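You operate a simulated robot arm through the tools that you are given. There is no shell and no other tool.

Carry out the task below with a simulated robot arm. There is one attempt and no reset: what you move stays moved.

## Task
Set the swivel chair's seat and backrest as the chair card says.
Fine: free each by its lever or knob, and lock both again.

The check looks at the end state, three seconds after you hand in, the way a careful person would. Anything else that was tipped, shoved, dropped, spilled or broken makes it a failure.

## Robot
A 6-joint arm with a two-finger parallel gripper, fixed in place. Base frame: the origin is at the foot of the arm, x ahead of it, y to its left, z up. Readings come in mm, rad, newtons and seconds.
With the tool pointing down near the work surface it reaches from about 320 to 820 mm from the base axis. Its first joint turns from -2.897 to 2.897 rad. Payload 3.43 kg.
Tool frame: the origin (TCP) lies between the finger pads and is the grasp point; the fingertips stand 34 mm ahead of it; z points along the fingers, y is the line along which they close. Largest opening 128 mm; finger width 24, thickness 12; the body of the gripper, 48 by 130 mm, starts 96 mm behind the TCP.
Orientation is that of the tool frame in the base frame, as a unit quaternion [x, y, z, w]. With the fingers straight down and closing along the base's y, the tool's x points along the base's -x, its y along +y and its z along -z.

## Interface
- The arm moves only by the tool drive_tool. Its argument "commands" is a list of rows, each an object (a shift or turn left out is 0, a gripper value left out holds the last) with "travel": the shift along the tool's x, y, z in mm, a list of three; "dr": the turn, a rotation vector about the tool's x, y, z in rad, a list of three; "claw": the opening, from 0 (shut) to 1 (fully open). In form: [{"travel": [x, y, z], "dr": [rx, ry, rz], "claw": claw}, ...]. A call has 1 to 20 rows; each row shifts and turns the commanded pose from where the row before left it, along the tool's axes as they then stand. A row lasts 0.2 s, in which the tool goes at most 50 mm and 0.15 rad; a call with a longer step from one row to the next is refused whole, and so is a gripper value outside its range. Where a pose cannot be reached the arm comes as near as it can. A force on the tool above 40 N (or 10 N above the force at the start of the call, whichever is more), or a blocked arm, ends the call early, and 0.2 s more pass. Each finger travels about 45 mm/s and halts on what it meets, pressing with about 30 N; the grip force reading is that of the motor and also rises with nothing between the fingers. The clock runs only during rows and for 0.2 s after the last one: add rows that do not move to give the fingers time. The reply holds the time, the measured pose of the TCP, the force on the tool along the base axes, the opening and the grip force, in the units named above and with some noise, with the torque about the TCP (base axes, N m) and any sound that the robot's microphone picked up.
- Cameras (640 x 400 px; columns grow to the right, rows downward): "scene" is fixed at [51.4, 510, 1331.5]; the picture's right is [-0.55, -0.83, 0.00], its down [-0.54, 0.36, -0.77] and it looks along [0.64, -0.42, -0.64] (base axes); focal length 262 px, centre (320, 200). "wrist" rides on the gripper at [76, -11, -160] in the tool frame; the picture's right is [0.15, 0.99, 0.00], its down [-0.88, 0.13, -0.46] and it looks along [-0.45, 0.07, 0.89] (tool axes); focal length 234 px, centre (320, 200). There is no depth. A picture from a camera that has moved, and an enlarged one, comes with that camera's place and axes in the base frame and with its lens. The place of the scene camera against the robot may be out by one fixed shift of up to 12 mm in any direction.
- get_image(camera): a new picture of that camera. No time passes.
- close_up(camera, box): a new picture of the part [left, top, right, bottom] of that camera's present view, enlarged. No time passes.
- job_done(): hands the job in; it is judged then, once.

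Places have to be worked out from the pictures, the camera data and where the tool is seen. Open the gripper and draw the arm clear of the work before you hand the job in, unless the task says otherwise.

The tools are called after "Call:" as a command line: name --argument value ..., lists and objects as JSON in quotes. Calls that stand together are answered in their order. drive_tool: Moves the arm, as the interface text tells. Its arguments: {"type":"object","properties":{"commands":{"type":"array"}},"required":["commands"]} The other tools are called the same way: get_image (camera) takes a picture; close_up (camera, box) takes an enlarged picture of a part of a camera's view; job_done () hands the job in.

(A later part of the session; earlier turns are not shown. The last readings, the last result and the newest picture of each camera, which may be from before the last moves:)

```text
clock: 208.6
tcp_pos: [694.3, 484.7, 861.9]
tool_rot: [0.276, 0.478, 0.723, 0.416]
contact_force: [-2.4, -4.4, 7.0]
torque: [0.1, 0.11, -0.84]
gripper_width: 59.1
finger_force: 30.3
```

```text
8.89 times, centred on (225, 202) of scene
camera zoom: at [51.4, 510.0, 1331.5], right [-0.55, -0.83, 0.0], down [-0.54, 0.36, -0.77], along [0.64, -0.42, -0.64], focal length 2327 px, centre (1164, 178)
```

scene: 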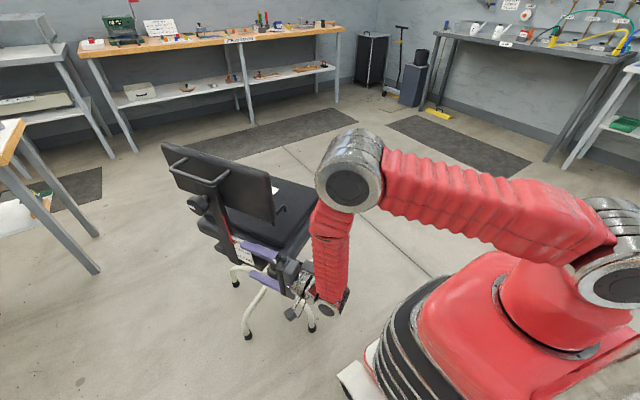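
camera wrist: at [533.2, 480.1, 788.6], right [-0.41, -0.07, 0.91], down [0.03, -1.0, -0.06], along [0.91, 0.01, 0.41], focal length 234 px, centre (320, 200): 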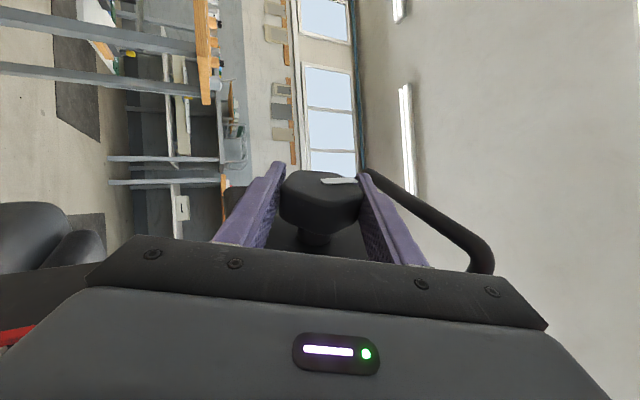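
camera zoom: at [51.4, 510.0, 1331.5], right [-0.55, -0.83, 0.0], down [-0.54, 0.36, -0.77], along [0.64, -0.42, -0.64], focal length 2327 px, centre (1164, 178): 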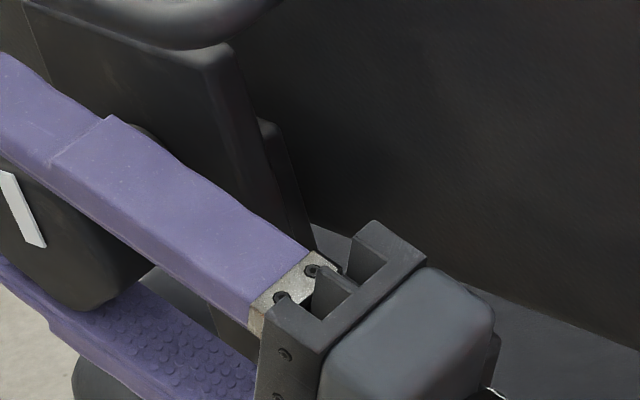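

The mark is nearly upright again. I make a last short stroke to bring it firmly to its stop, watching the torque.

Call:
drive_tool --commands '[{"claw": 0.6}, {}, {}, {"dr": [0.125, 0, 0]}, {"dr": [0.125, 0, 0]}, {"dr": [0.125, 0, 0]}, {"claw": 0.35}, {}, {}, {}, {"dr": [-0.05, 0, 0]}, {"dr": [-0.05, 0, 0]}]'

Call:
close_up --camera "wrist" --box '[220, 150, 420, 260]'

Call:
drive_tool --commands '[{"dr": [-0.05, 0, 0]}, {"dr": [-0.05, 0, 0]}]'

Call:
close_up --camera "wrist" --box '[220, 150, 420, 260]'

```text
clock: 211.2
tcp_pos: [693.4, 484.8, 859.9]
tool_rot: [0.332, 0.574, 0.648, 0.375]
contact_force: [1.9, 2.9, 1.6]
torque: [-0.17, 0.41, 0.0]
gripper_width: 59.5
finger_force: 29.9
```

```text
3.20 times, centred on (320, 205) of wrist
camera zoom: at [520.5, 473.2, 828.6], right [-0.18, 0.07, 0.98], down [0.03, -1.0, 0.07], along [0.98, 0.05, 0.18], focal length 749 px, centre (320, 184)
```

zoom: 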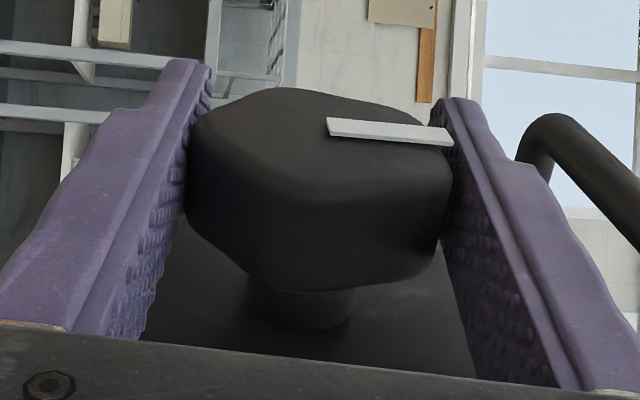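

```text
clock: 211.8
tcp_pos: [694.4, 487.3, 859.8]
tool_rot: [0.312, 0.541, 0.676, 0.391]
contact_force: [0.3, 4.7, 5.2]
torque: [-0.3, 0.62, 0.08]
gripper_width: 59.1
finger_force: 29.5
```

```text
3.20 times, centred on (320, 205) of wrist
camera zoom: at [523.5, 475.0, 813.1], right [-0.26, 0.02, 0.96], down [0.03, -1.0, 0.03], along [0.96, 0.04, 0.26], focal length 749 px, centre (320, 184)
```

zoom: 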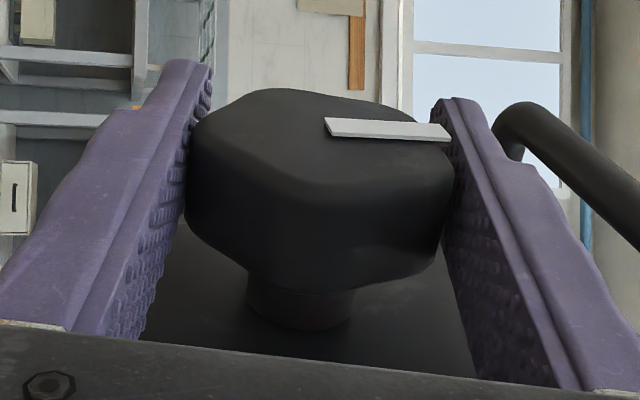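

Torque about the knob axis is rising and the mark now lags the fingers: the knob is at its locked stop. I check the mark in the scene view.

Call:
close_up --camera "scene" --box '[180, 175, 260, 235]'

Call:
drive_tool --commands '[{"dr": [-0.05, 0, 0]}, {"dr": [-0.05, 0, 0]}]'

Call:
close_up --camera "scene" --box '[180, 175, 260, 235]'

```text
6.67 times, centred on (220, 205) of scene
camera zoom: at [51.4, 510.0, 1331.5], right [-0.55, -0.83, 0.0], down [-0.54, 0.36, -0.77], along [0.64, -0.42, -0.64], focal length 1745 px, centre (987, 167)
```

zoom: 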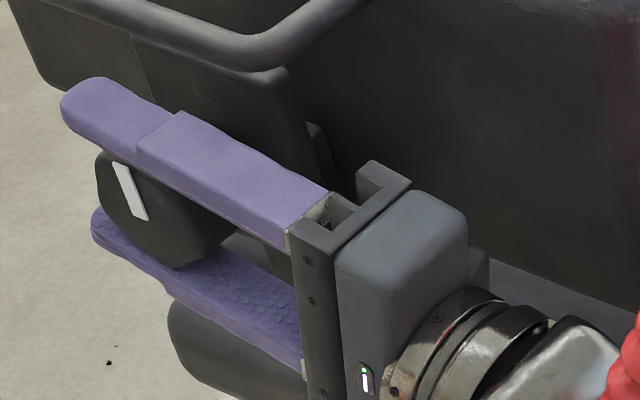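

```text
clock: 212.4
tcp_pos: [694.3, 485.3, 860.8]
tool_rot: [0.291, 0.506, 0.704, 0.406]
contact_force: [2.5, 7.1, 7.2]
torque: [-0.47, 0.41, 0.3]
gripper_width: 59.7
finger_force: 27.9
```

```text
6.67 times, centred on (220, 205) of scene
camera zoom: at [51.4, 510.0, 1331.5], right [-0.55, -0.83, 0.0], down [-0.54, 0.36, -0.77], along [0.64, -0.42, -0.64], focal length 1745 px, centre (987, 167)
```

zoom: 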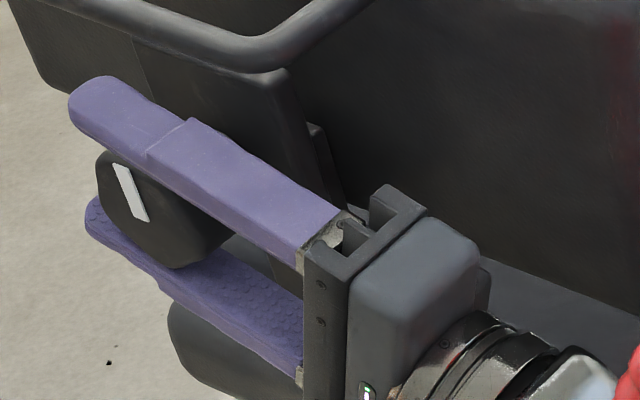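

The mark no longer follows while the tool turns: the knob is tight at its original (locked) position. I release, back out, and take the level view again.

Call:
drive_tool --commands '[{"claw": 0.6}, {}, {}, {"dr": [0.1, 0, 0]}, {"dr": [0.1, 0, 0]}, {"dr": [0.1, 0, 0]}, {"travel": [0, 0, -45]}, {"travel": [0, 0, -45]}, {"travel": [0, 0, -45]}, {"travel": [0, 0, -35], "claw": 1.0}, {"travel": [0, -45, 0]}, {"travel": [0, -45, 0]}, {"travel": [0, -45, 0]}, {"travel": [0, -40, 0]}, {}]'

Call:
get_image --camera "wrist"

```text
clock: 215.6
tcp_pos: [548.5, 400.2, 681.5]
tool_rot: [0.349, 0.606, 0.619, 0.357]
contact_force: [-0.6, -0.8, 0.0]
torque: [-0.01, -0.01, 0.03]
gripper_width: 127.9
finger_force: 0.0
```

```text
taken
camera wrist: at [372.0, 387.7, 665.8], right [-0.09, 0.12, 0.99], down [0.04, -0.99, 0.12], along [0.99, 0.05, 0.09], focal length 234 px, centre (320, 200)
```

wrist: 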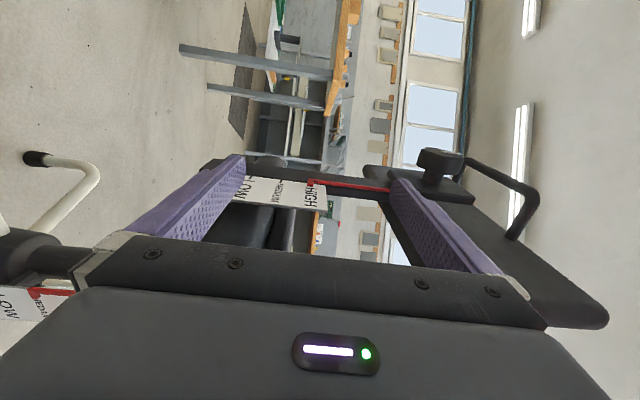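

Call:
close_up --camera "wrist" --box '[260, 165, 340, 220]'

Call:
close_up --camera "wrist" --box '[295, 170, 335, 200]'

Call:
close_up --camera "scene" --box '[270, 220, 350, 290]'

```text
7.27 times, centred on (300, 192) of wrist
camera zoom: at [372.0, 387.7, 665.8], right [-0.09, 0.12, 0.99], down [0.04, -0.99, 0.12], along [0.99, 0.05, 0.09], focal length 1703 px, centre (466, 254)
```

zoom: 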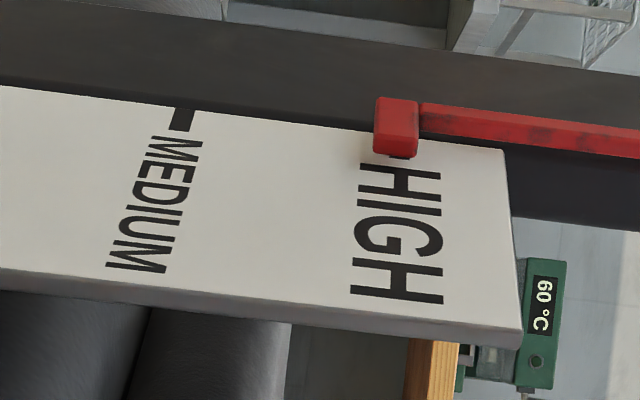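

```text
13.33 times, centred on (315, 185) of wrist
camera zoom: at [372.0, 387.7, 665.8], right [-0.09, 0.12, 0.99], down [0.04, -0.99, 0.12], along [0.99, 0.05, 0.09], focal length 3122 px, centre (387, 400)
```

zoom: 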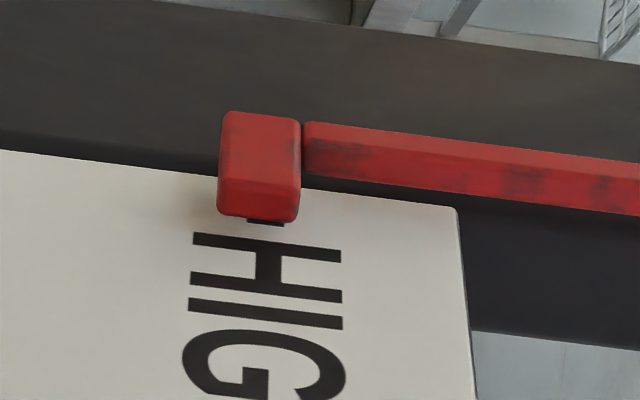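

```text
5.71 times, centred on (310, 255) of scene
camera zoom: at [51.4, 510.0, 1331.5], right [-0.55, -0.83, 0.0], down [-0.54, 0.36, -0.77], along [0.64, -0.42, -0.64], focal length 1496 px, centre (377, -114)
```

zoom: 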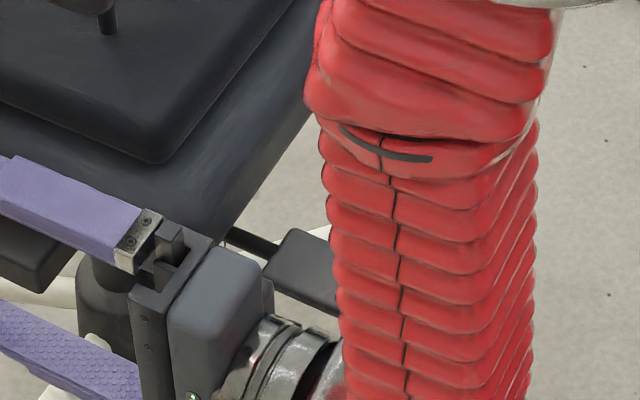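

The rest now reads HIGH within about half a millimetre and is locked. For the seat I want a low-angle view too: I close the fingers, back off, and lower the tool outside the chair towards the column's height.

Call:
drive_tool --commands '[{"travel": [0, 0, -45], "claw": 0.0}, {"travel": [0, 0, -45]}, {"travel": [0, -45, 0]}, {"travel": [0, -45, 0]}, {"travel": [0, -45, 0]}, {"travel": [0, -45, 0]}, {"travel": [0, -45, 0]}, {"travel": [0, -45, 0]}]'

Call:
get_image --camera "wrist"

Call:
get_image --camera "scene"

```text
clock: 217.4
tcp_pos: [476.9, 360.9, 409.6]
tool_rot: [0.349, 0.606, 0.619, 0.357]
contact_force: [0.7, 0.4, 0.6]
torque: [0.01, 0.0, -0.01]
gripper_width: 0.0
finger_force: 27.3
```

```text
taken
camera wrist: at [301.6, 347.4, 394.3], right [-0.09, 0.12, 0.99], down [0.04, -0.99, 0.12], along [0.99, 0.05, 0.09], focal length 234 px, centre (320, 200)
```

wrist: 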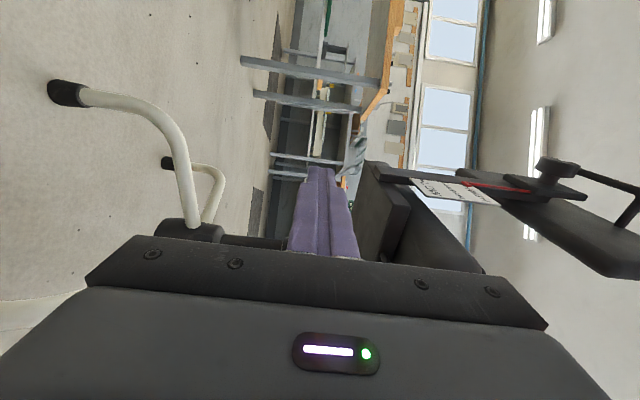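

```text
taken
```

scene: 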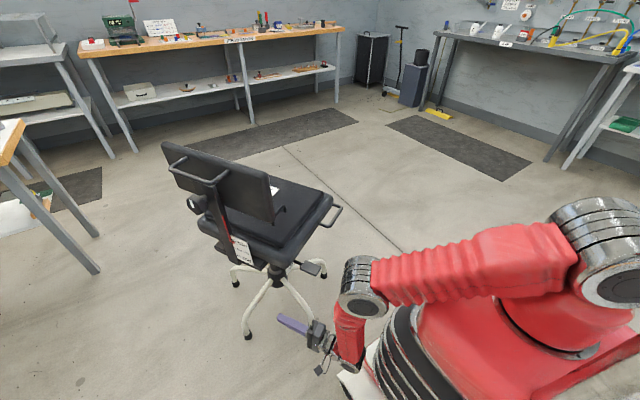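

The column is just hidden by the gripper's edge. I shift sideways (+80 mm along the chair's front direction) to bring it into view.

Call:
drive_tool --commands '[{"travel": [-40, 0, 0]}, {"travel": [-40, 0, 0]}]'

Call:
get_image --camera "wrist"

Call:
get_image --camera "scene"

```text
clock: 218.0
tcp_pos: [515.2, 291.5, 410.0]
tool_rot: [0.35, 0.605, 0.619, 0.357]
contact_force: [0.0, 0.2, -0.2]
torque: [-0.01, 0.0, 0.0]
gripper_width: 0.1
finger_force: 30.2
```

```text
taken
camera wrist: at [339.7, 277.8, 394.8], right [-0.09, 0.12, 0.99], down [0.04, -0.99, 0.12], along [0.99, 0.05, 0.09], focal length 234 px, centre (320, 200)
```

wrist: 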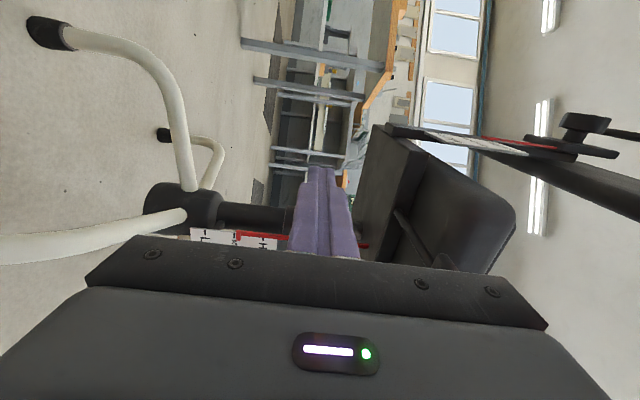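

```text
taken
```

scene: 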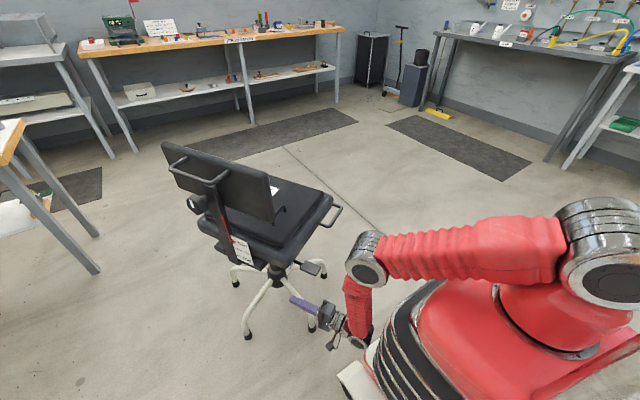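

The scale is half in view. Another 30 mm sideways.

Call:
drive_tool --commands '[{"travel": [-30, 0, 0]}]'

Call:
close_up --camera "wrist" --box '[160, 170, 320, 260]'

Call:
close_up --camera "wrist" --box '[180, 200, 300, 250]'

```text
clock: 218.4
tcp_pos: [532.1, 261.8, 410.9]
tool_rot: [0.349, 0.606, 0.619, 0.358]
contact_force: [-0.3, -0.6, -0.4]
torque: [0.03, 0.01, -0.02]
gripper_width: 0.0
finger_force: 29.8
```

```text
4.00 times, centred on (240, 215) of wrist
camera zoom: at [355.5, 250.2, 395.0], right [-0.09, 0.12, 0.99], down [0.04, -0.99, 0.12], along [0.99, 0.05, 0.09], focal length 937 px, centre (640, 140)
```

zoom: 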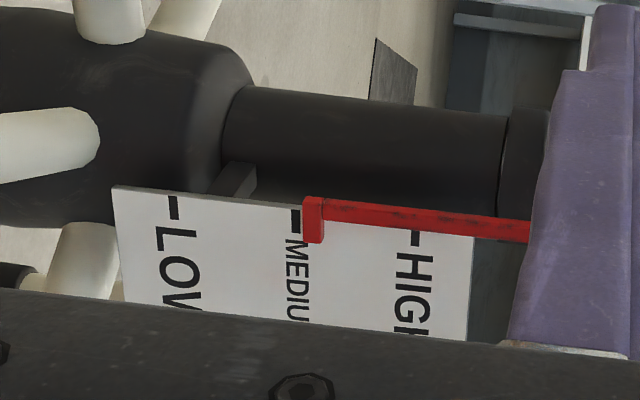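

```text
5.33 times, centred on (240, 225) of wrist
camera zoom: at [355.5, 250.2, 395.0], right [-0.09, 0.12, 0.99], down [0.04, -0.99, 0.12], along [0.99, 0.05, 0.09], focal length 1249 px, centre (747, 67)
```

zoom: 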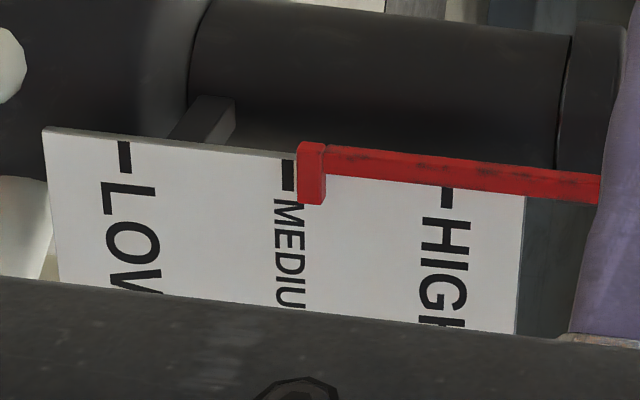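

In this low-angle view the seat pointer is clearly above the MEDIUM tick: about +10.7 mm after correction. So the seat has to come down by that. I go back out, up, and turn the tool down again for the lever.

Call:
drive_tool --commands '[{"travel": [40, 0, 0]}, {"travel": [40, 0, 0]}, {"travel": [30, 0, 0]}, {"travel": [0, 45, 0]}, {"travel": [0, 45, 0]}, {"travel": [0, 45, 0]}, {"travel": [0, 45, 0]}, {"travel": [0, 45, 0]}, {"travel": [0, 45, 0]}, {"travel": [0, 45, 0]}, {"travel": [0, 45, 0]}, {"travel": [0, 45, 0]}, {"travel": [30, 0, 0]}, {"travel": [30, 0, 0]}, {"travel": [0, 0, 30]}, {"travel": [0, 0, 30]}]'

Call:
drive_tool --commands '[{"dr": [0, 0, -0.1428]}, {"dr": [0, 0, -0.1428]}, {"dr": [0, 0, -0.1428]}, {"dr": [0, 0, -0.1428]}, {"dr": [0, 0, -0.1428]}, {"dr": [0, 0, -0.1428]}, {"dr": [0, 0, -0.1428]}, {"dr": [0, 0, -0.1428]}, {"dr": [0, 0, -0.1428]}, {"dr": [0, 0, -0.1428]}, {"dr": [0, 0, -0.1428]}]'

Call:
get_image --camera "scene"

```text
clock: 221.8
tcp_pos: [491.4, 438.3, 813.9]
tool_rot: [0.349, 0.605, 0.619, 0.358]
contact_force: [1.0, -0.6, 0.1]
torque: [-0.01, -0.01, 0.0]
gripper_width: 0.0
finger_force: 29.6
```

```text
clock: 224.2
tcp_pos: [492.7, 436.3, 813.6]
tool_rot: [-0.182, 0.675, 0.183, 0.691]
contact_force: [-0.3, 0.6, -0.7]
torque: [-0.04, -0.02, 0.01]
gripper_width: 0.1
finger_force: 29.7
```

```text
taken
```

scene: 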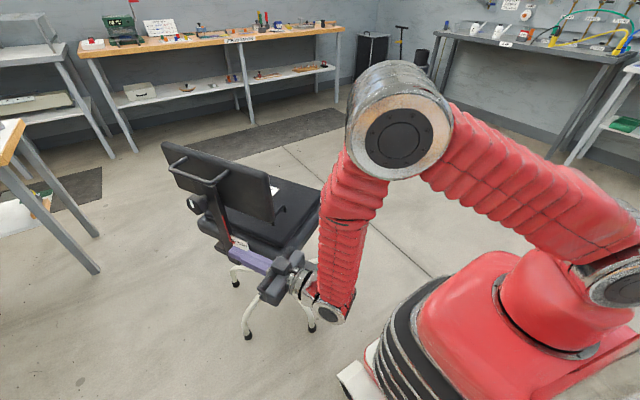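

Orientation is fine. I pitch the tool down to the outward-leaning pose and travel round to the start position above the lever.

Call:
drive_tool --commands '[{"dr": [0, 0.1404, 0]}, {"dr": [0, 0.1404, 0]}, {"dr": [0, 0.1404, 0]}, {"dr": [0, 0.1404, 0]}, {"dr": [0, 0.1404, 0]}, {"dr": [0, 0.1404, 0]}, {"dr": [0, 0.1404, 0]}, {"dr": [0, 0.1404, 0]}, {"dr": [0, 0.1404, 0]}, {"dr": [0, 0.1404, 0]}]'

Call:
get_image --camera "scene"

```text
clock: 226.6
tcp_pos: [508.6, 421.3, 814.0]
tool_rot: [-0.326, 0.927, -0.047, 0.182]
contact_force: [-0.7, 0.4, -0.6]
torque: [-0.01, -0.01, -0.01]
gripper_width: 0.0
finger_force: 29.8
out of reach, approached as far as the arm can: row 8, 10
stopped in row 10: the arm was blocked; the commanded pose is now the measured one
```

```text
taken
```

scene: 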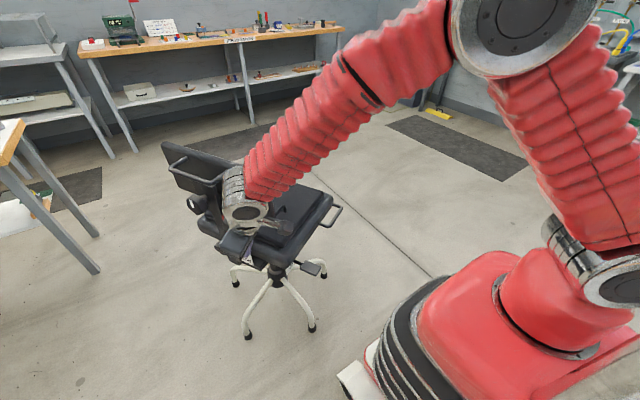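

The arm was blocked at the end of this turn (a wrist flip). I look closely whether anything of the chair was touched.

Call:
close_up --camera "scene" --box '[150, 130, 350, 345]'

Call:
get_image --camera "wrist"

```text
1.86 times, centred on (250, 238) of scene
camera zoom: at [51.4, 510.0, 1331.5], right [-0.55, -0.83, 0.0], down [-0.54, 0.36, -0.77], along [0.64, -0.42, -0.64], focal length 487 px, centre (450, 130)
```

zoom: 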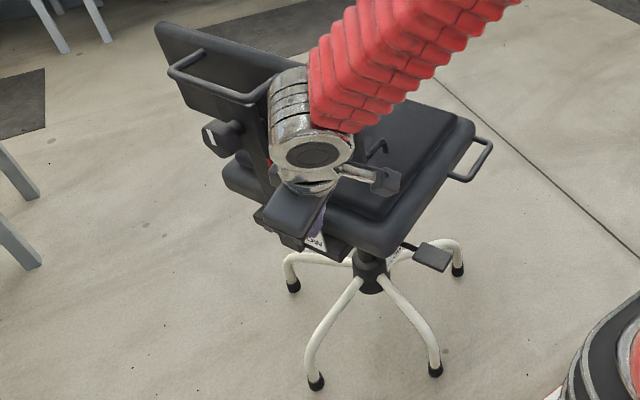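

```text
taken
camera wrist: at [401.1, 360.9, 941.3], right [-0.69, 0.68, -0.25], down [0.39, 0.63, 0.67], along [0.61, 0.36, -0.7], focal length 234 px, centre (320, 200)
```

wrist: 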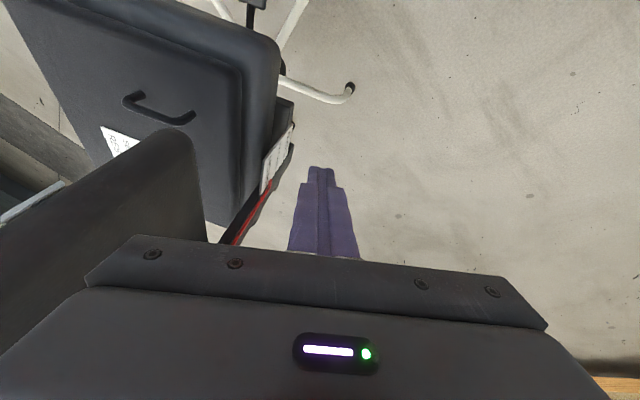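

I compare the backrest's position with the earlier close-up.

Call:
close_up --camera "scene" --box '[160, 140, 300, 285]'

Call:
close_up --camera "scene" --box '[270, 220, 350, 290]'

```text
2.76 times, centred on (230, 212) of scene
camera zoom: at [51.4, 510.0, 1331.5], right [-0.55, -0.83, 0.0], down [-0.54, 0.36, -0.77], along [0.64, -0.42, -0.64], focal length 722 px, centre (568, 166)
```

zoom: 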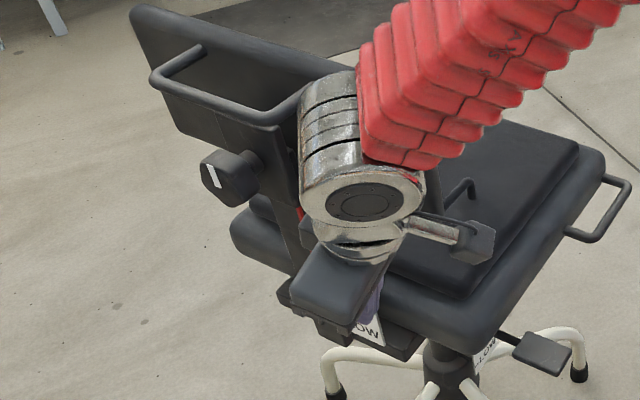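

```text
5.71 times, centred on (310, 255) of scene
camera zoom: at [51.4, 510.0, 1331.5], right [-0.55, -0.83, 0.0], down [-0.54, 0.36, -0.77], along [0.64, -0.42, -0.64], focal length 1496 px, centre (377, -114)
```

zoom: 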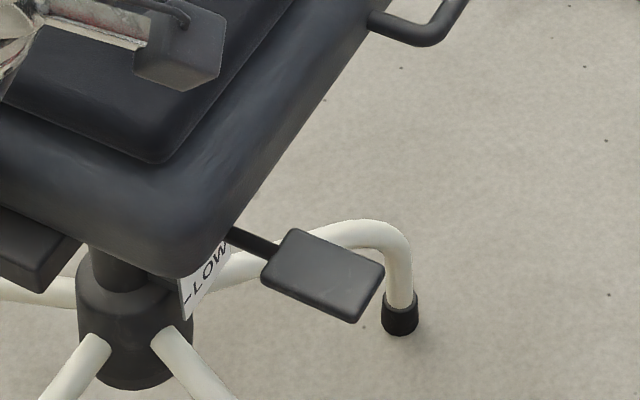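

The chair is undisturbed. I first lift the arm clear and move back towards the robot side before correcting the orientation.

Call:
drive_tool --commands '[{"travel": [-11.5, -7.7, -35]}, {"travel": [-11.5, -7.7, -35]}, {"travel": [-11.5, -7.7, -35]}, {"travel": [-11.5, -7.7, -35]}, {"travel": [30, -22.8, -4.8]}, {"travel": [30, -22.8, -4.8]}, {"travel": [30, -22.8, -4.8]}, {"travel": [30, -22.8, -4.8]}, {"travel": [30, -22.8, -4.8]}, {"travel": [30, -22.8, -4.8]}]'

Call:
get_image --camera "scene"

```text
clock: 228.8
tcp_pos: [441.7, 208.6, 960.5]
tool_rot: [-0.324, 0.927, -0.051, 0.183]
contact_force: [0.9, -0.6, -0.3]
torque: [0.01, 0.0, -0.03]
gripper_width: 0.1
finger_force: 29.7
out of reach, approached as far as the arm can: row 10
```

```text
taken
```

scene: 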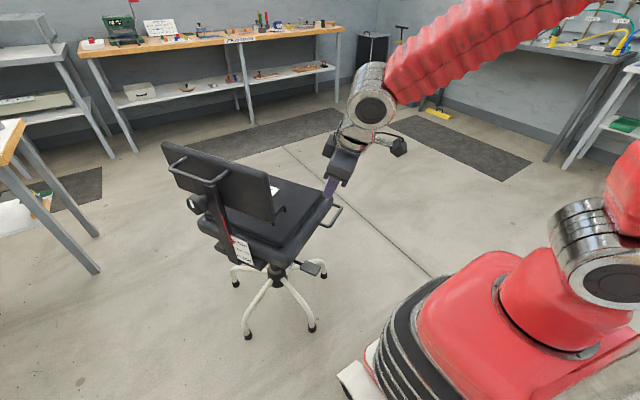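

Clear now. I straighten the tool, descend to the start point beside the lever, and lean outward.

Call:
drive_tool --commands '[{"dr": [-0.0649, 0.1098, 0.0491]}, {"dr": [-0.0649, 0.1098, 0.0491]}, {"dr": [-0.0649, 0.1098, 0.0491]}, {"travel": [-1.1, -5.6, 38.3]}, {"travel": [-1.1, -5.6, 38.3]}, {"travel": [-1.1, -5.6, 38.3]}, {"travel": [-1.1, -5.6, 38.3]}, {"travel": [-1.1, -5.6, 38.3]}, {"travel": [-1.1, -5.6, 38.3]}, {"travel": [-1.1, -5.6, 38.3]}, {"dr": [0, -0.095, 0]}, {"dr": [0, -0.095, 0]}]'

Call:
get_image --camera "wrist"

Call:
get_image --camera "scene"

```text
clock: 231.4
tcp_pos: [529.7, 139.6, 682.0]
tool_rot: [-0.288, 0.943, -0.061, 0.156]
contact_force: [-0.3, -0.3, 0.8]
torque: [0.02, 0.02, 0.03]
gripper_width: 0.0
finger_force: 29.5
out of reach, approached as far as the arm can: row 1, 2, 3, 12
```

```text
taken
camera wrist: at [424.3, 90.9, 814.5], right [-0.63, 0.74, -0.24], down [0.47, 0.61, 0.63], along [0.61, 0.29, -0.74], focal length 234 px, centre (320, 200)
```

wrist: 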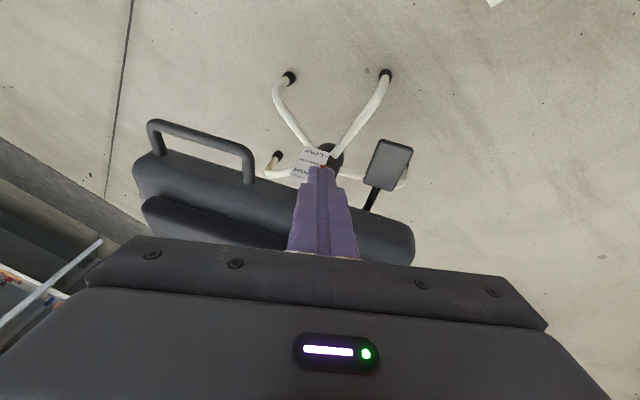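

```text
taken
```

scene: 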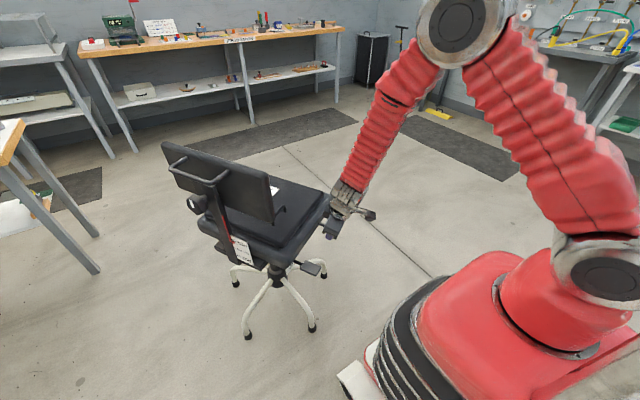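

The orientation was only partly corrected; I finish that here and move over the paddle.

Call:
drive_tool --commands '[{"dr": [-0.0959, 0.0408, 0.0435]}, {"dr": [-0.0959, 0.0408, 0.0435]}, {"travel": [0, 32.2, 0]}, {"travel": [0, 32.2, 0]}]'

Call:
get_image --camera "wrist"

```text
clock: 232.4
tcp_pos: [497.0, 205.4, 675.9]
tool_rot: [-0.272, 0.957, -0.006, 0.106]
contact_force: [0.0, -0.9, -0.4]
torque: [-0.02, 0.0, -0.02]
gripper_width: 0.0
finger_force: 30.4
out of reach, approached as far as the arm can: row 1, 2, 3
```

```text
taken
camera wrist: at [406.9, 149.9, 818.4], right [-0.63, 0.77, -0.1], down [0.57, 0.55, 0.61], along [0.52, 0.33, -0.79], focal length 234 px, centre (320, 200)
```

wrist: 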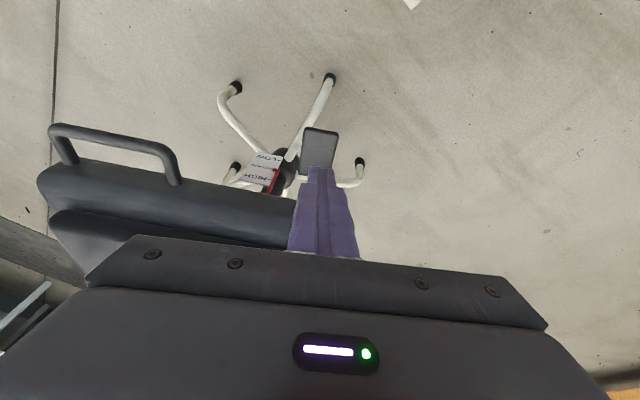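

Nearly right now. One more small correction and I go down above the paddle.

Call:
drive_tool --commands '[{"dr": [-0.063, 0.012, 0.037]}, {"travel": [-5.9, -3, 35.4]}, {"travel": [-5.9, -3, 35.4]}, {"travel": [-5.9, -3, 35.4]}]'

Call:
get_image --camera "wrist"

Call:
close_up --camera "scene" --box '[270, 220, 350, 290]'

```text
clock: 233.4
tcp_pos: [513.8, 191.4, 584.1]
tool_rot: [-0.249, 0.962, 0.014, 0.108]
contact_force: [-0.4, -0.8, -0.7]
torque: [0.02, 0.01, 0.05]
gripper_width: 0.0
finger_force: 30.0
out of reach, approached as far as the arm can: row 1, 2, 3, 4
```

```text
taken
camera wrist: at [423.3, 133.7, 724.3], right [-0.6, 0.8, -0.06], down [0.6, 0.49, 0.63], along [0.53, 0.35, -0.77], focal length 234 px, centre (320, 200)
```

wrist: 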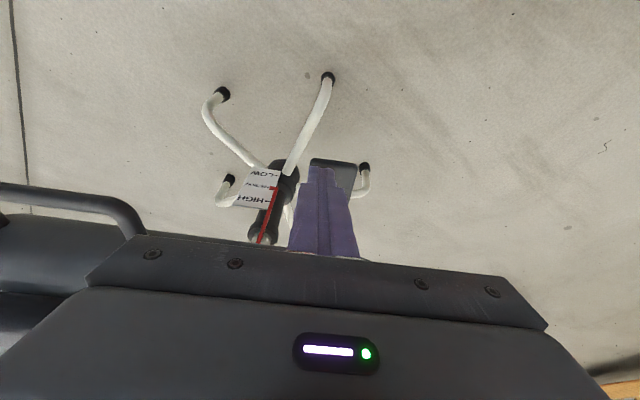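

```text
5.71 times, centred on (310, 255) of scene
camera zoom: at [51.4, 510.0, 1331.5], right [-0.55, -0.83, 0.0], down [-0.54, 0.36, -0.77], along [0.64, -0.42, -0.64], focal length 1496 px, centre (377, -114)
```

zoom: 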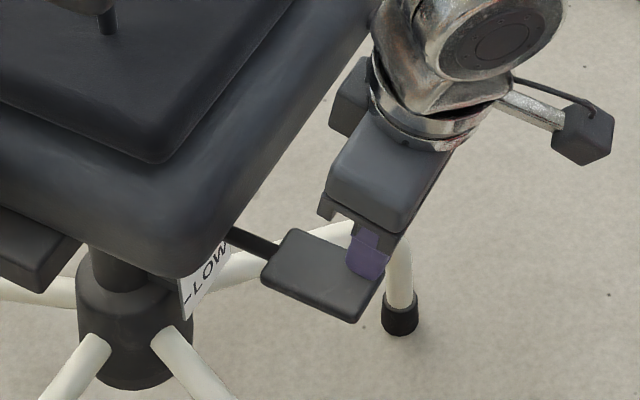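

This wrist configuration is near a limit here. I rise and bring the tool to plain vertical in a comfortable place, to let the arm unwind before leaning again.

Call:
drive_tool --commands '[{"travel": [0, 0, -40]}, {"travel": [0, 0, -40]}, {"travel": [0, 0, -40]}, {"dr": [-0.02, 0.11, 0.01]}, {"dr": [-0.02, 0.11, 0.01]}]'

Call:
get_image --camera "scene"

```text
clock: 234.6
tcp_pos: [501.8, 188.7, 668.4]
tool_rot: [-0.249, 0.968, 0.016, -0.021]
contact_force: [0.2, -0.1, 0.3]
torque: [0.01, -0.02, -0.01]
gripper_width: 0.4
finger_force: 29.8
out of reach, approached as far as the arm can: row 1
```

```text
taken
```

scene: 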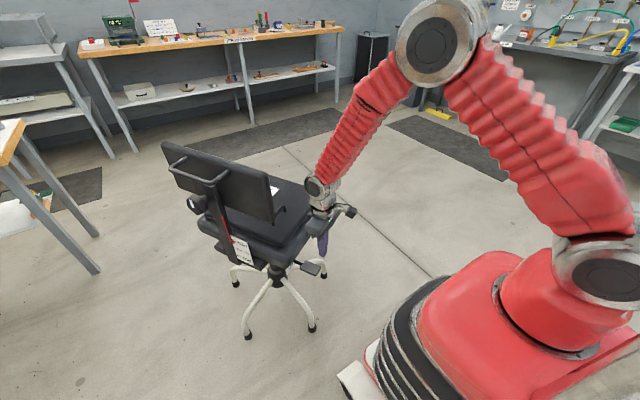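

The arm is back in its normal configuration. I set the tool exactly vertical and go over the paddle.

Call:
drive_tool --commands '[{"dr": [0.042, -0.032, -0.02]}, {"travel": [-17.2, 3.5, 34]}, {"travel": [-17.2, 3.5, 34]}]'

Call:
get_image --camera "wrist"

Call:
close_up --camera "scene" --box '[270, 220, 350, 290]'

```text
clock: 235.4
tcp_pos: [531.3, 211.5, 602.3]
tool_rot: [-0.259, 0.966, 0.0, 0.001]
contact_force: [-0.3, -0.1, 0.0]
torque: [-0.06, 0.03, -0.01]
gripper_width: 0.0
finger_force: 29.9
```

```text
taken
camera wrist: at [471.4, 164.5, 760.8], right [-0.62, 0.78, 0.0], down [0.69, 0.55, 0.46], along [0.36, 0.28, -0.89], focal length 234 px, centre (320, 200)
```

wrist: 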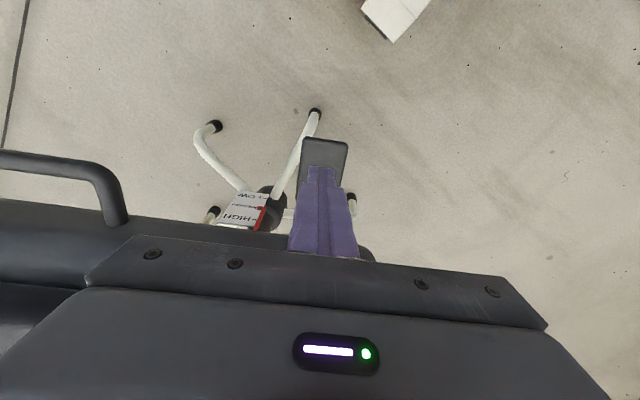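

```text
5.71 times, centred on (310, 255) of scene
camera zoom: at [51.4, 510.0, 1331.5], right [-0.55, -0.83, 0.0], down [-0.54, 0.36, -0.77], along [0.64, -0.42, -0.64], focal length 1496 px, centre (377, -114)
```

zoom: 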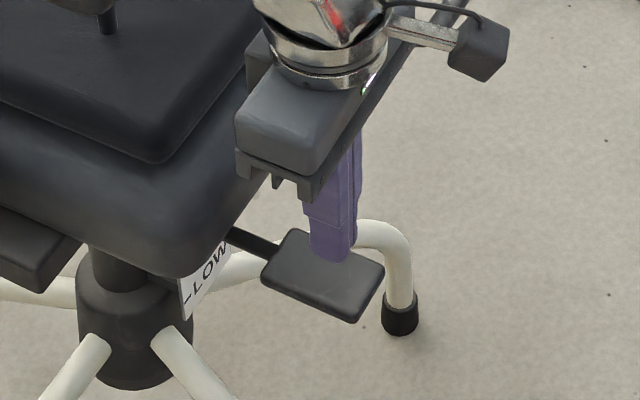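

Over the paddle. Before going lower I lean outward here so the gripper clears the seat rim.

Call:
drive_tool --commands '[{"dr": [0, -0.095, 0]}, {"dr": [0, -0.095, 0]}]'

```text
clock: 236.0
tcp_pos: [530.0, 210.8, 600.5]
tool_rot: [-0.258, 0.961, 0.025, 0.094]
contact_force: [-0.6, 0.6, 0.6]
torque: [-0.03, -0.01, 0.0]
gripper_width: 0.0
finger_force: 29.9
```

Leaning reached. I press the lever down again along the earlier path, stopping just before its lower stop.

Call:
drive_tool --commands '[{"travel": [1.6, 0, 8]}, {"travel": [1.6, 0, 8]}, {"travel": [1.6, 0, 8]}, {"travel": [1.2, 0, 6]}, {"travel": [0.8, 0, 5]}, {"travel": [0.8, 0, 5]}, {"travel": [0.8, 0, 5]}, {"travel": [0.8, 0, 5]}, {"travel": [0.8, 0, 5]}, {"travel": [0.6, 0, 5]}, {"travel": [0.6, 0, 5]}, {"travel": [0.6, 0, 5]}, {"travel": [0.6, 0, 5]}, {"travel": [0.6, 0, 5]}, {"travel": [0.6, 0, 5]}, {"travel": [0.6, 0, 5]}]'

Call:
close_up --camera "wrist" --box '[190, 150, 350, 260]'

Call:
close_up --camera "scene" --box '[270, 220, 350, 290]'

```text
clock: 239.4
tcp_pos: [532.1, 213.3, 507.5]
tool_rot: [-0.259, 0.961, 0.025, 0.092]
contact_force: [0.2, -2.2, 1.1]
torque: [-0.01, -0.03, -0.03]
gripper_width: 0.2
finger_force: 29.8
```

```text
3.64 times, centred on (270, 205) of wrist
camera zoom: at [447.2, 151.2, 650.4], right [-0.62, 0.78, -0.03], down [0.61, 0.5, 0.61], along [0.5, 0.36, -0.79], focal length 852 px, centre (502, 182)
```

zoom: 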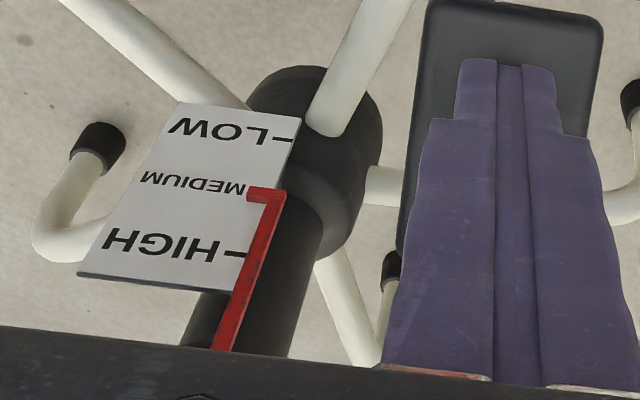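

```text
5.71 times, centred on (310, 255) of scene
camera zoom: at [51.4, 510.0, 1331.5], right [-0.55, -0.83, 0.0], down [-0.54, 0.36, -0.77], along [0.64, -0.42, -0.64], focal length 1496 px, centre (377, -114)
```

zoom: 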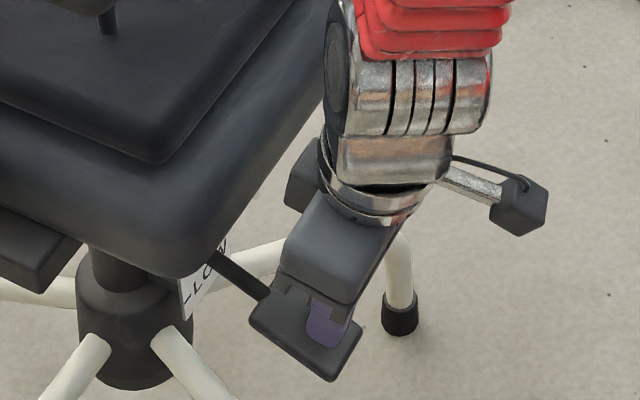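

Continuing to the stop.

Call:
drive_tool --commands '[{"travel": [0.4, 0, 4]}, {"travel": [0.4, 0, 4]}, {"travel": [0.4, 0, 4]}, {"travel": [0.4, 0, 4]}, {"travel": [0.4, 0, 4]}]'

Call:
close_up --camera "wrist" --box '[230, 185, 280, 220]'

Call:
close_up --camera "scene" --box '[270, 220, 350, 290]'

```text
clock: 240.6
tcp_pos: [534.2, 212.9, 489.0]
tool_rot: [-0.258, 0.962, 0.024, 0.092]
contact_force: [-0.1, 0.5, 0.1]
torque: [-0.02, -0.03, -0.01]
gripper_width: 0.0
finger_force: 30.2
```

```text
11.43 times, centred on (255, 202) of wrist
camera zoom: at [448.5, 151.9, 631.0], right [-0.62, 0.78, -0.03], down [0.61, 0.5, 0.61], along [0.5, 0.36, -0.79], focal length 2676 px, centre (1063, 171)
```

zoom: 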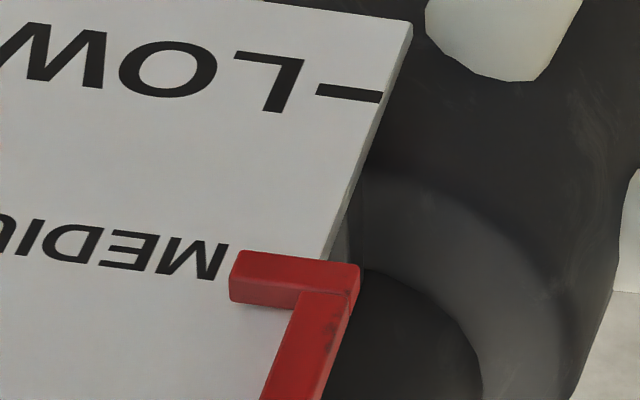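

```text
5.71 times, centred on (310, 255) of scene
camera zoom: at [51.4, 510.0, 1331.5], right [-0.55, -0.83, 0.0], down [-0.54, 0.36, -0.77], along [0.64, -0.42, -0.64], focal length 1496 px, centre (377, -114)
```

zoom: 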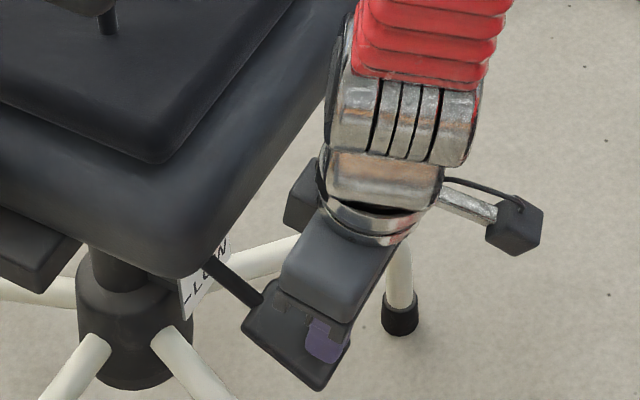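

Just at the stop; reading +10.7 true. I press on in small steps to take the seat down about 14 mm (final allowance −3 mm).

Call:
drive_tool --commands '[{"travel": [0.4, 0, 3]}, {"travel": [0.4, 0, 3]}, {"travel": [0.4, 0, 2]}, {"travel": [0.4, 0, 2]}]'

Call:
close_up --camera "wrist" --box '[230, 185, 280, 220]'

```text
clock: 241.6
tcp_pos: [534.5, 213.6, 478.3]
tool_rot: [-0.258, 0.961, 0.025, 0.092]
contact_force: [-6.1, -2.7, 5.4]
torque: [0.02, 0.09, -0.04]
gripper_width: 0.0
finger_force: 30.1
```

```text
11.43 times, centred on (255, 202) of wrist
camera zoom: at [449.0, 152.2, 620.8], right [-0.62, 0.78, -0.03], down [0.61, 0.5, 0.61], along [0.5, 0.36, -0.79], focal length 2676 px, centre (1063, 171)
```

zoom: 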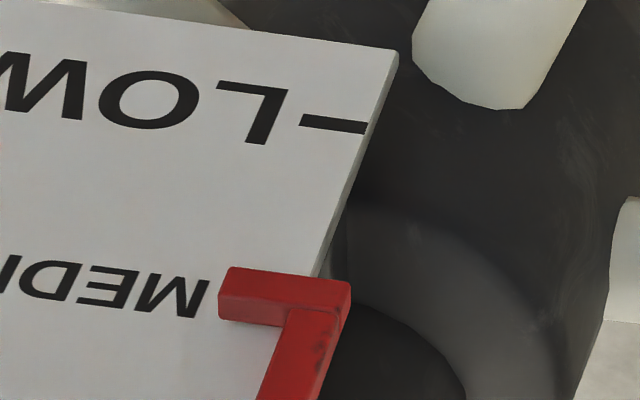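

Down 6 mm so far. Another 7.5 mm.

Call:
drive_tool --commands '[{"travel": [0.4, 0, 2.5]}, {"travel": [0.4, 0, 2.5]}, {"travel": [0.4, 0, 2.5]}]'

Call:
close_up --camera "wrist" --box '[230, 185, 280, 220]'

```text
clock: 242.4
tcp_pos: [534.6, 213.2, 471.0]
tool_rot: [-0.259, 0.961, 0.024, 0.093]
contact_force: [-4.5, 0.1, 5.5]
torque: [0.08, 0.06, 0.01]
gripper_width: 0.0
finger_force: 30.6
```

```text
11.43 times, centred on (255, 202) of wrist
camera zoom: at [449.5, 151.6, 613.5], right [-0.62, 0.78, -0.03], down [0.61, 0.5, 0.61], along [0.5, 0.36, -0.79], focal length 2676 px, centre (1063, 171)
```

zoom: 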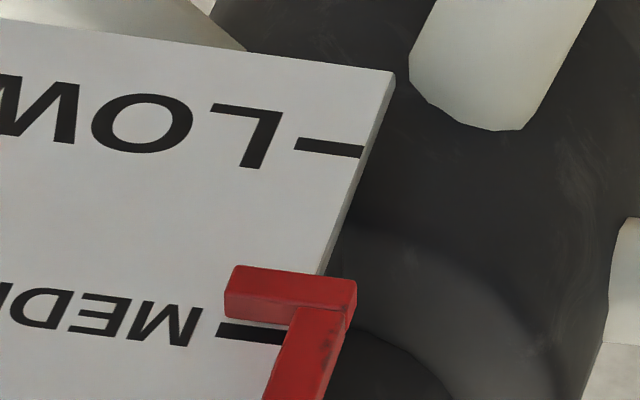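

The seat is now about 3 mm below MEDIUM by the corrected reading. I rise, open, and come down to grip the hanging paddle.

Call:
drive_tool --commands '[{"travel": [0, 0, -30]}, {"travel": [0, 0, -30], "claw": 0.65}, {}, {}, {}, {}, {"travel": [-2.5, 0, 25.7]}, {"travel": [-2.5, 0, 25.7]}, {"travel": [-2.5, 0, 25.7]}, {"travel": [-2.5, 0, 25.7], "claw": 0.45}, {}, {}]'

Call:
get_image --camera "wrist"

Call:
close_up --camera "scene" --box '[200, 200, 300, 290]'

```text
clock: 245.0
tcp_pos: [551.0, 221.8, 430.9]
tool_rot: [-0.258, 0.961, 0.025, 0.093]
contact_force: [-0.2, -0.7, 0.5]
torque: [-0.03, 0.03, -0.01]
gripper_width: 57.6
finger_force: 0.1
```

```text
taken
camera wrist: at [465.4, 160.9, 572.2], right [-0.62, 0.78, -0.03], down [0.61, 0.5, 0.61], along [0.5, 0.36, -0.79], focal length 234 px, centre (320, 200)
```

wrist: 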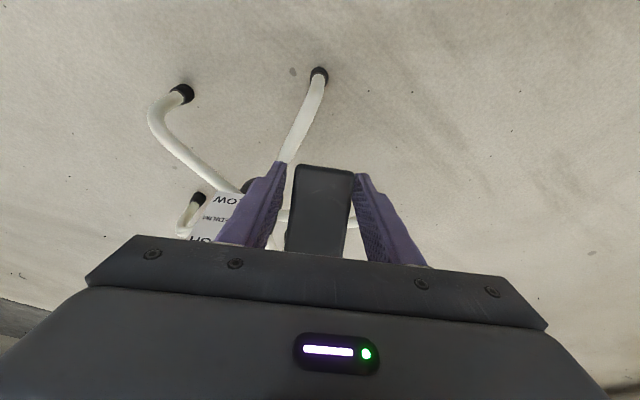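

```text
4.44 times, centred on (250, 245) of scene
camera zoom: at [51.4, 510.0, 1331.5], right [-0.55, -0.83, 0.0], down [-0.54, 0.36, -0.77], along [0.64, -0.42, -0.64], focal length 1164 px, centre (631, 0)
```

zoom: 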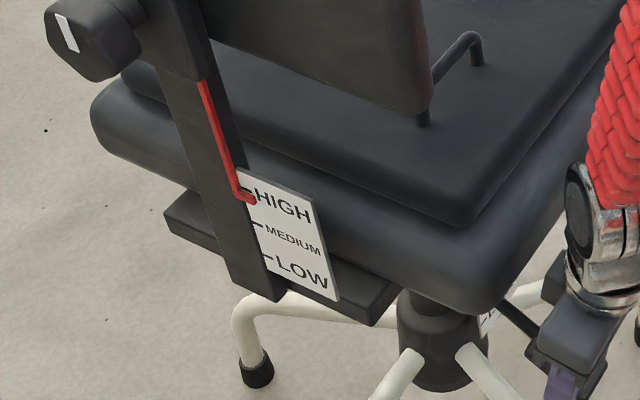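

By my earlier experience this offset is just right for a force-free grip. I close on the paddle.

Call:
drive_tool --commands '[{"claw": 0.25}, {}, {}, {}]'

Call:
close_up --camera "scene" --box '[200, 200, 300, 290]'

```text
clock: 246.0
tcp_pos: [550.4, 221.6, 429.3]
tool_rot: [-0.258, 0.961, 0.024, 0.091]
contact_force: [-7.2, 5.0, 1.4]
torque: [0.28, 0.13, -0.1]
gripper_width: 45.2
finger_force: 29.3
```

```text
4.44 times, centred on (250, 245) of scene
camera zoom: at [51.4, 510.0, 1331.5], right [-0.55, -0.83, 0.0], down [-0.54, 0.36, -0.77], along [0.64, -0.42, -0.64], focal length 1164 px, centre (631, 0)
```

zoom: 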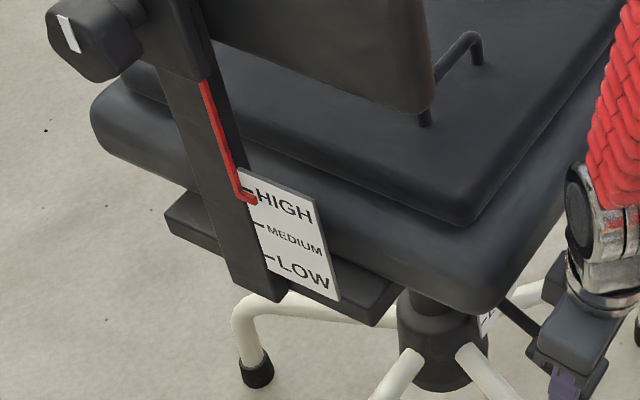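

Balanced enough; I ease 0.8 mm and raise the lever with the tool turning along.

Call:
drive_tool --commands '[{"travel": [0, 0.8, 0]}, {"travel": [1.1, 0, -2.8], "dr": [0, 0.0175, 0]}, {"travel": [1.1, 0, -2.8], "dr": [0, 0.0175, 0]}, {"travel": [1.1, 0, -2.8], "dr": [0, 0.0175, 0]}, {"travel": [1.1, 0, -2.8], "dr": [0, 0.0175, 0]}, {"travel": [1.1, 0, -2.8], "dr": [0, 0.0175, 0]}, {"travel": [1.1, 0, -2.8], "dr": [0, 0.0175, 0]}, {"travel": [1.1, 0, -2.8], "dr": [0, 0.0175, 0]}]'

Call:
close_up --camera "scene" --box '[200, 200, 300, 290]'

Call:
drive_tool --commands '[{"travel": [1.12, 0, -2.79], "dr": [0, 0.0125, 0]}, {"travel": [1.12, 0, -2.79], "dr": [0, 0.0125, 0]}, {"travel": [1.12, 0, -2.79], "dr": [0, 0.0125, 0]}, {"travel": [1.12, 0, -2.79], "dr": [0, 0.0125, 0]}, {"travel": [1.12, 0, -2.79], "dr": [0, 0.0125, 0]}, {"travel": [1.12, 0, -2.79], "dr": [0, 0.0125, 0]}, {"travel": [1.12, 0, -2.79], "dr": [0, 0.0125, 0]}]'

Call:
close_up --camera "scene" --box '[200, 200, 300, 290]'

```text
clock: 247.8
tcp_pos: [540.4, 218.9, 449.7]
tool_rot: [-0.26, 0.965, 0.009, 0.034]
contact_force: [0.4, -3.0, 0.0]
torque: [0.18, 0.63, -0.97]
gripper_width: 45.3
finger_force: 30.6
```

```text
4.44 times, centred on (250, 245) of scene
camera zoom: at [51.4, 510.0, 1331.5], right [-0.55, -0.83, 0.0], down [-0.54, 0.36, -0.77], along [0.64, -0.42, -0.64], focal length 1164 px, centre (631, 0)
```

zoom: 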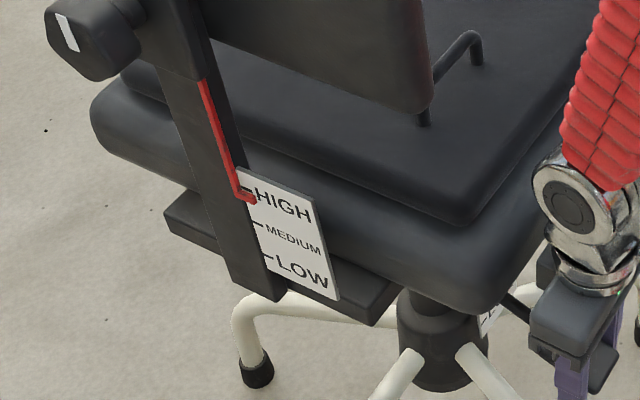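

```text
clock: 249.4
tcp_pos: [533.7, 212.7, 468.7]
tool_rot: [-0.26, 0.966, -0.003, -0.008]
contact_force: [-0.6, -3.4, 0.4]
torque: [0.03, 0.84, -0.73]
gripper_width: 44.8
finger_force: 29.8
```

```text
4.44 times, centred on (250, 245) of scene
camera zoom: at [51.4, 510.0, 1331.5], right [-0.55, -0.83, 0.0], down [-0.54, 0.36, -0.77], along [0.64, -0.42, -0.64], focal length 1164 px, centre (631, 0)
```

zoom: 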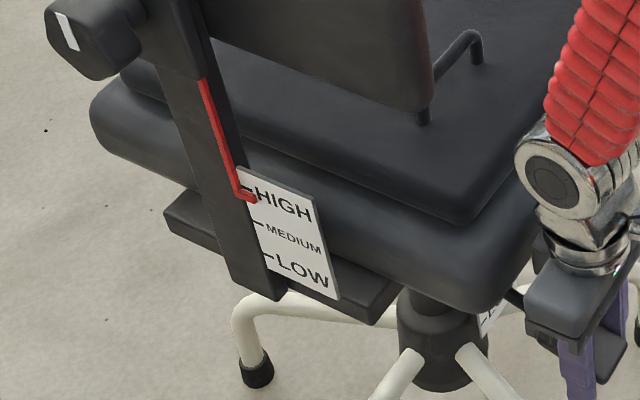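

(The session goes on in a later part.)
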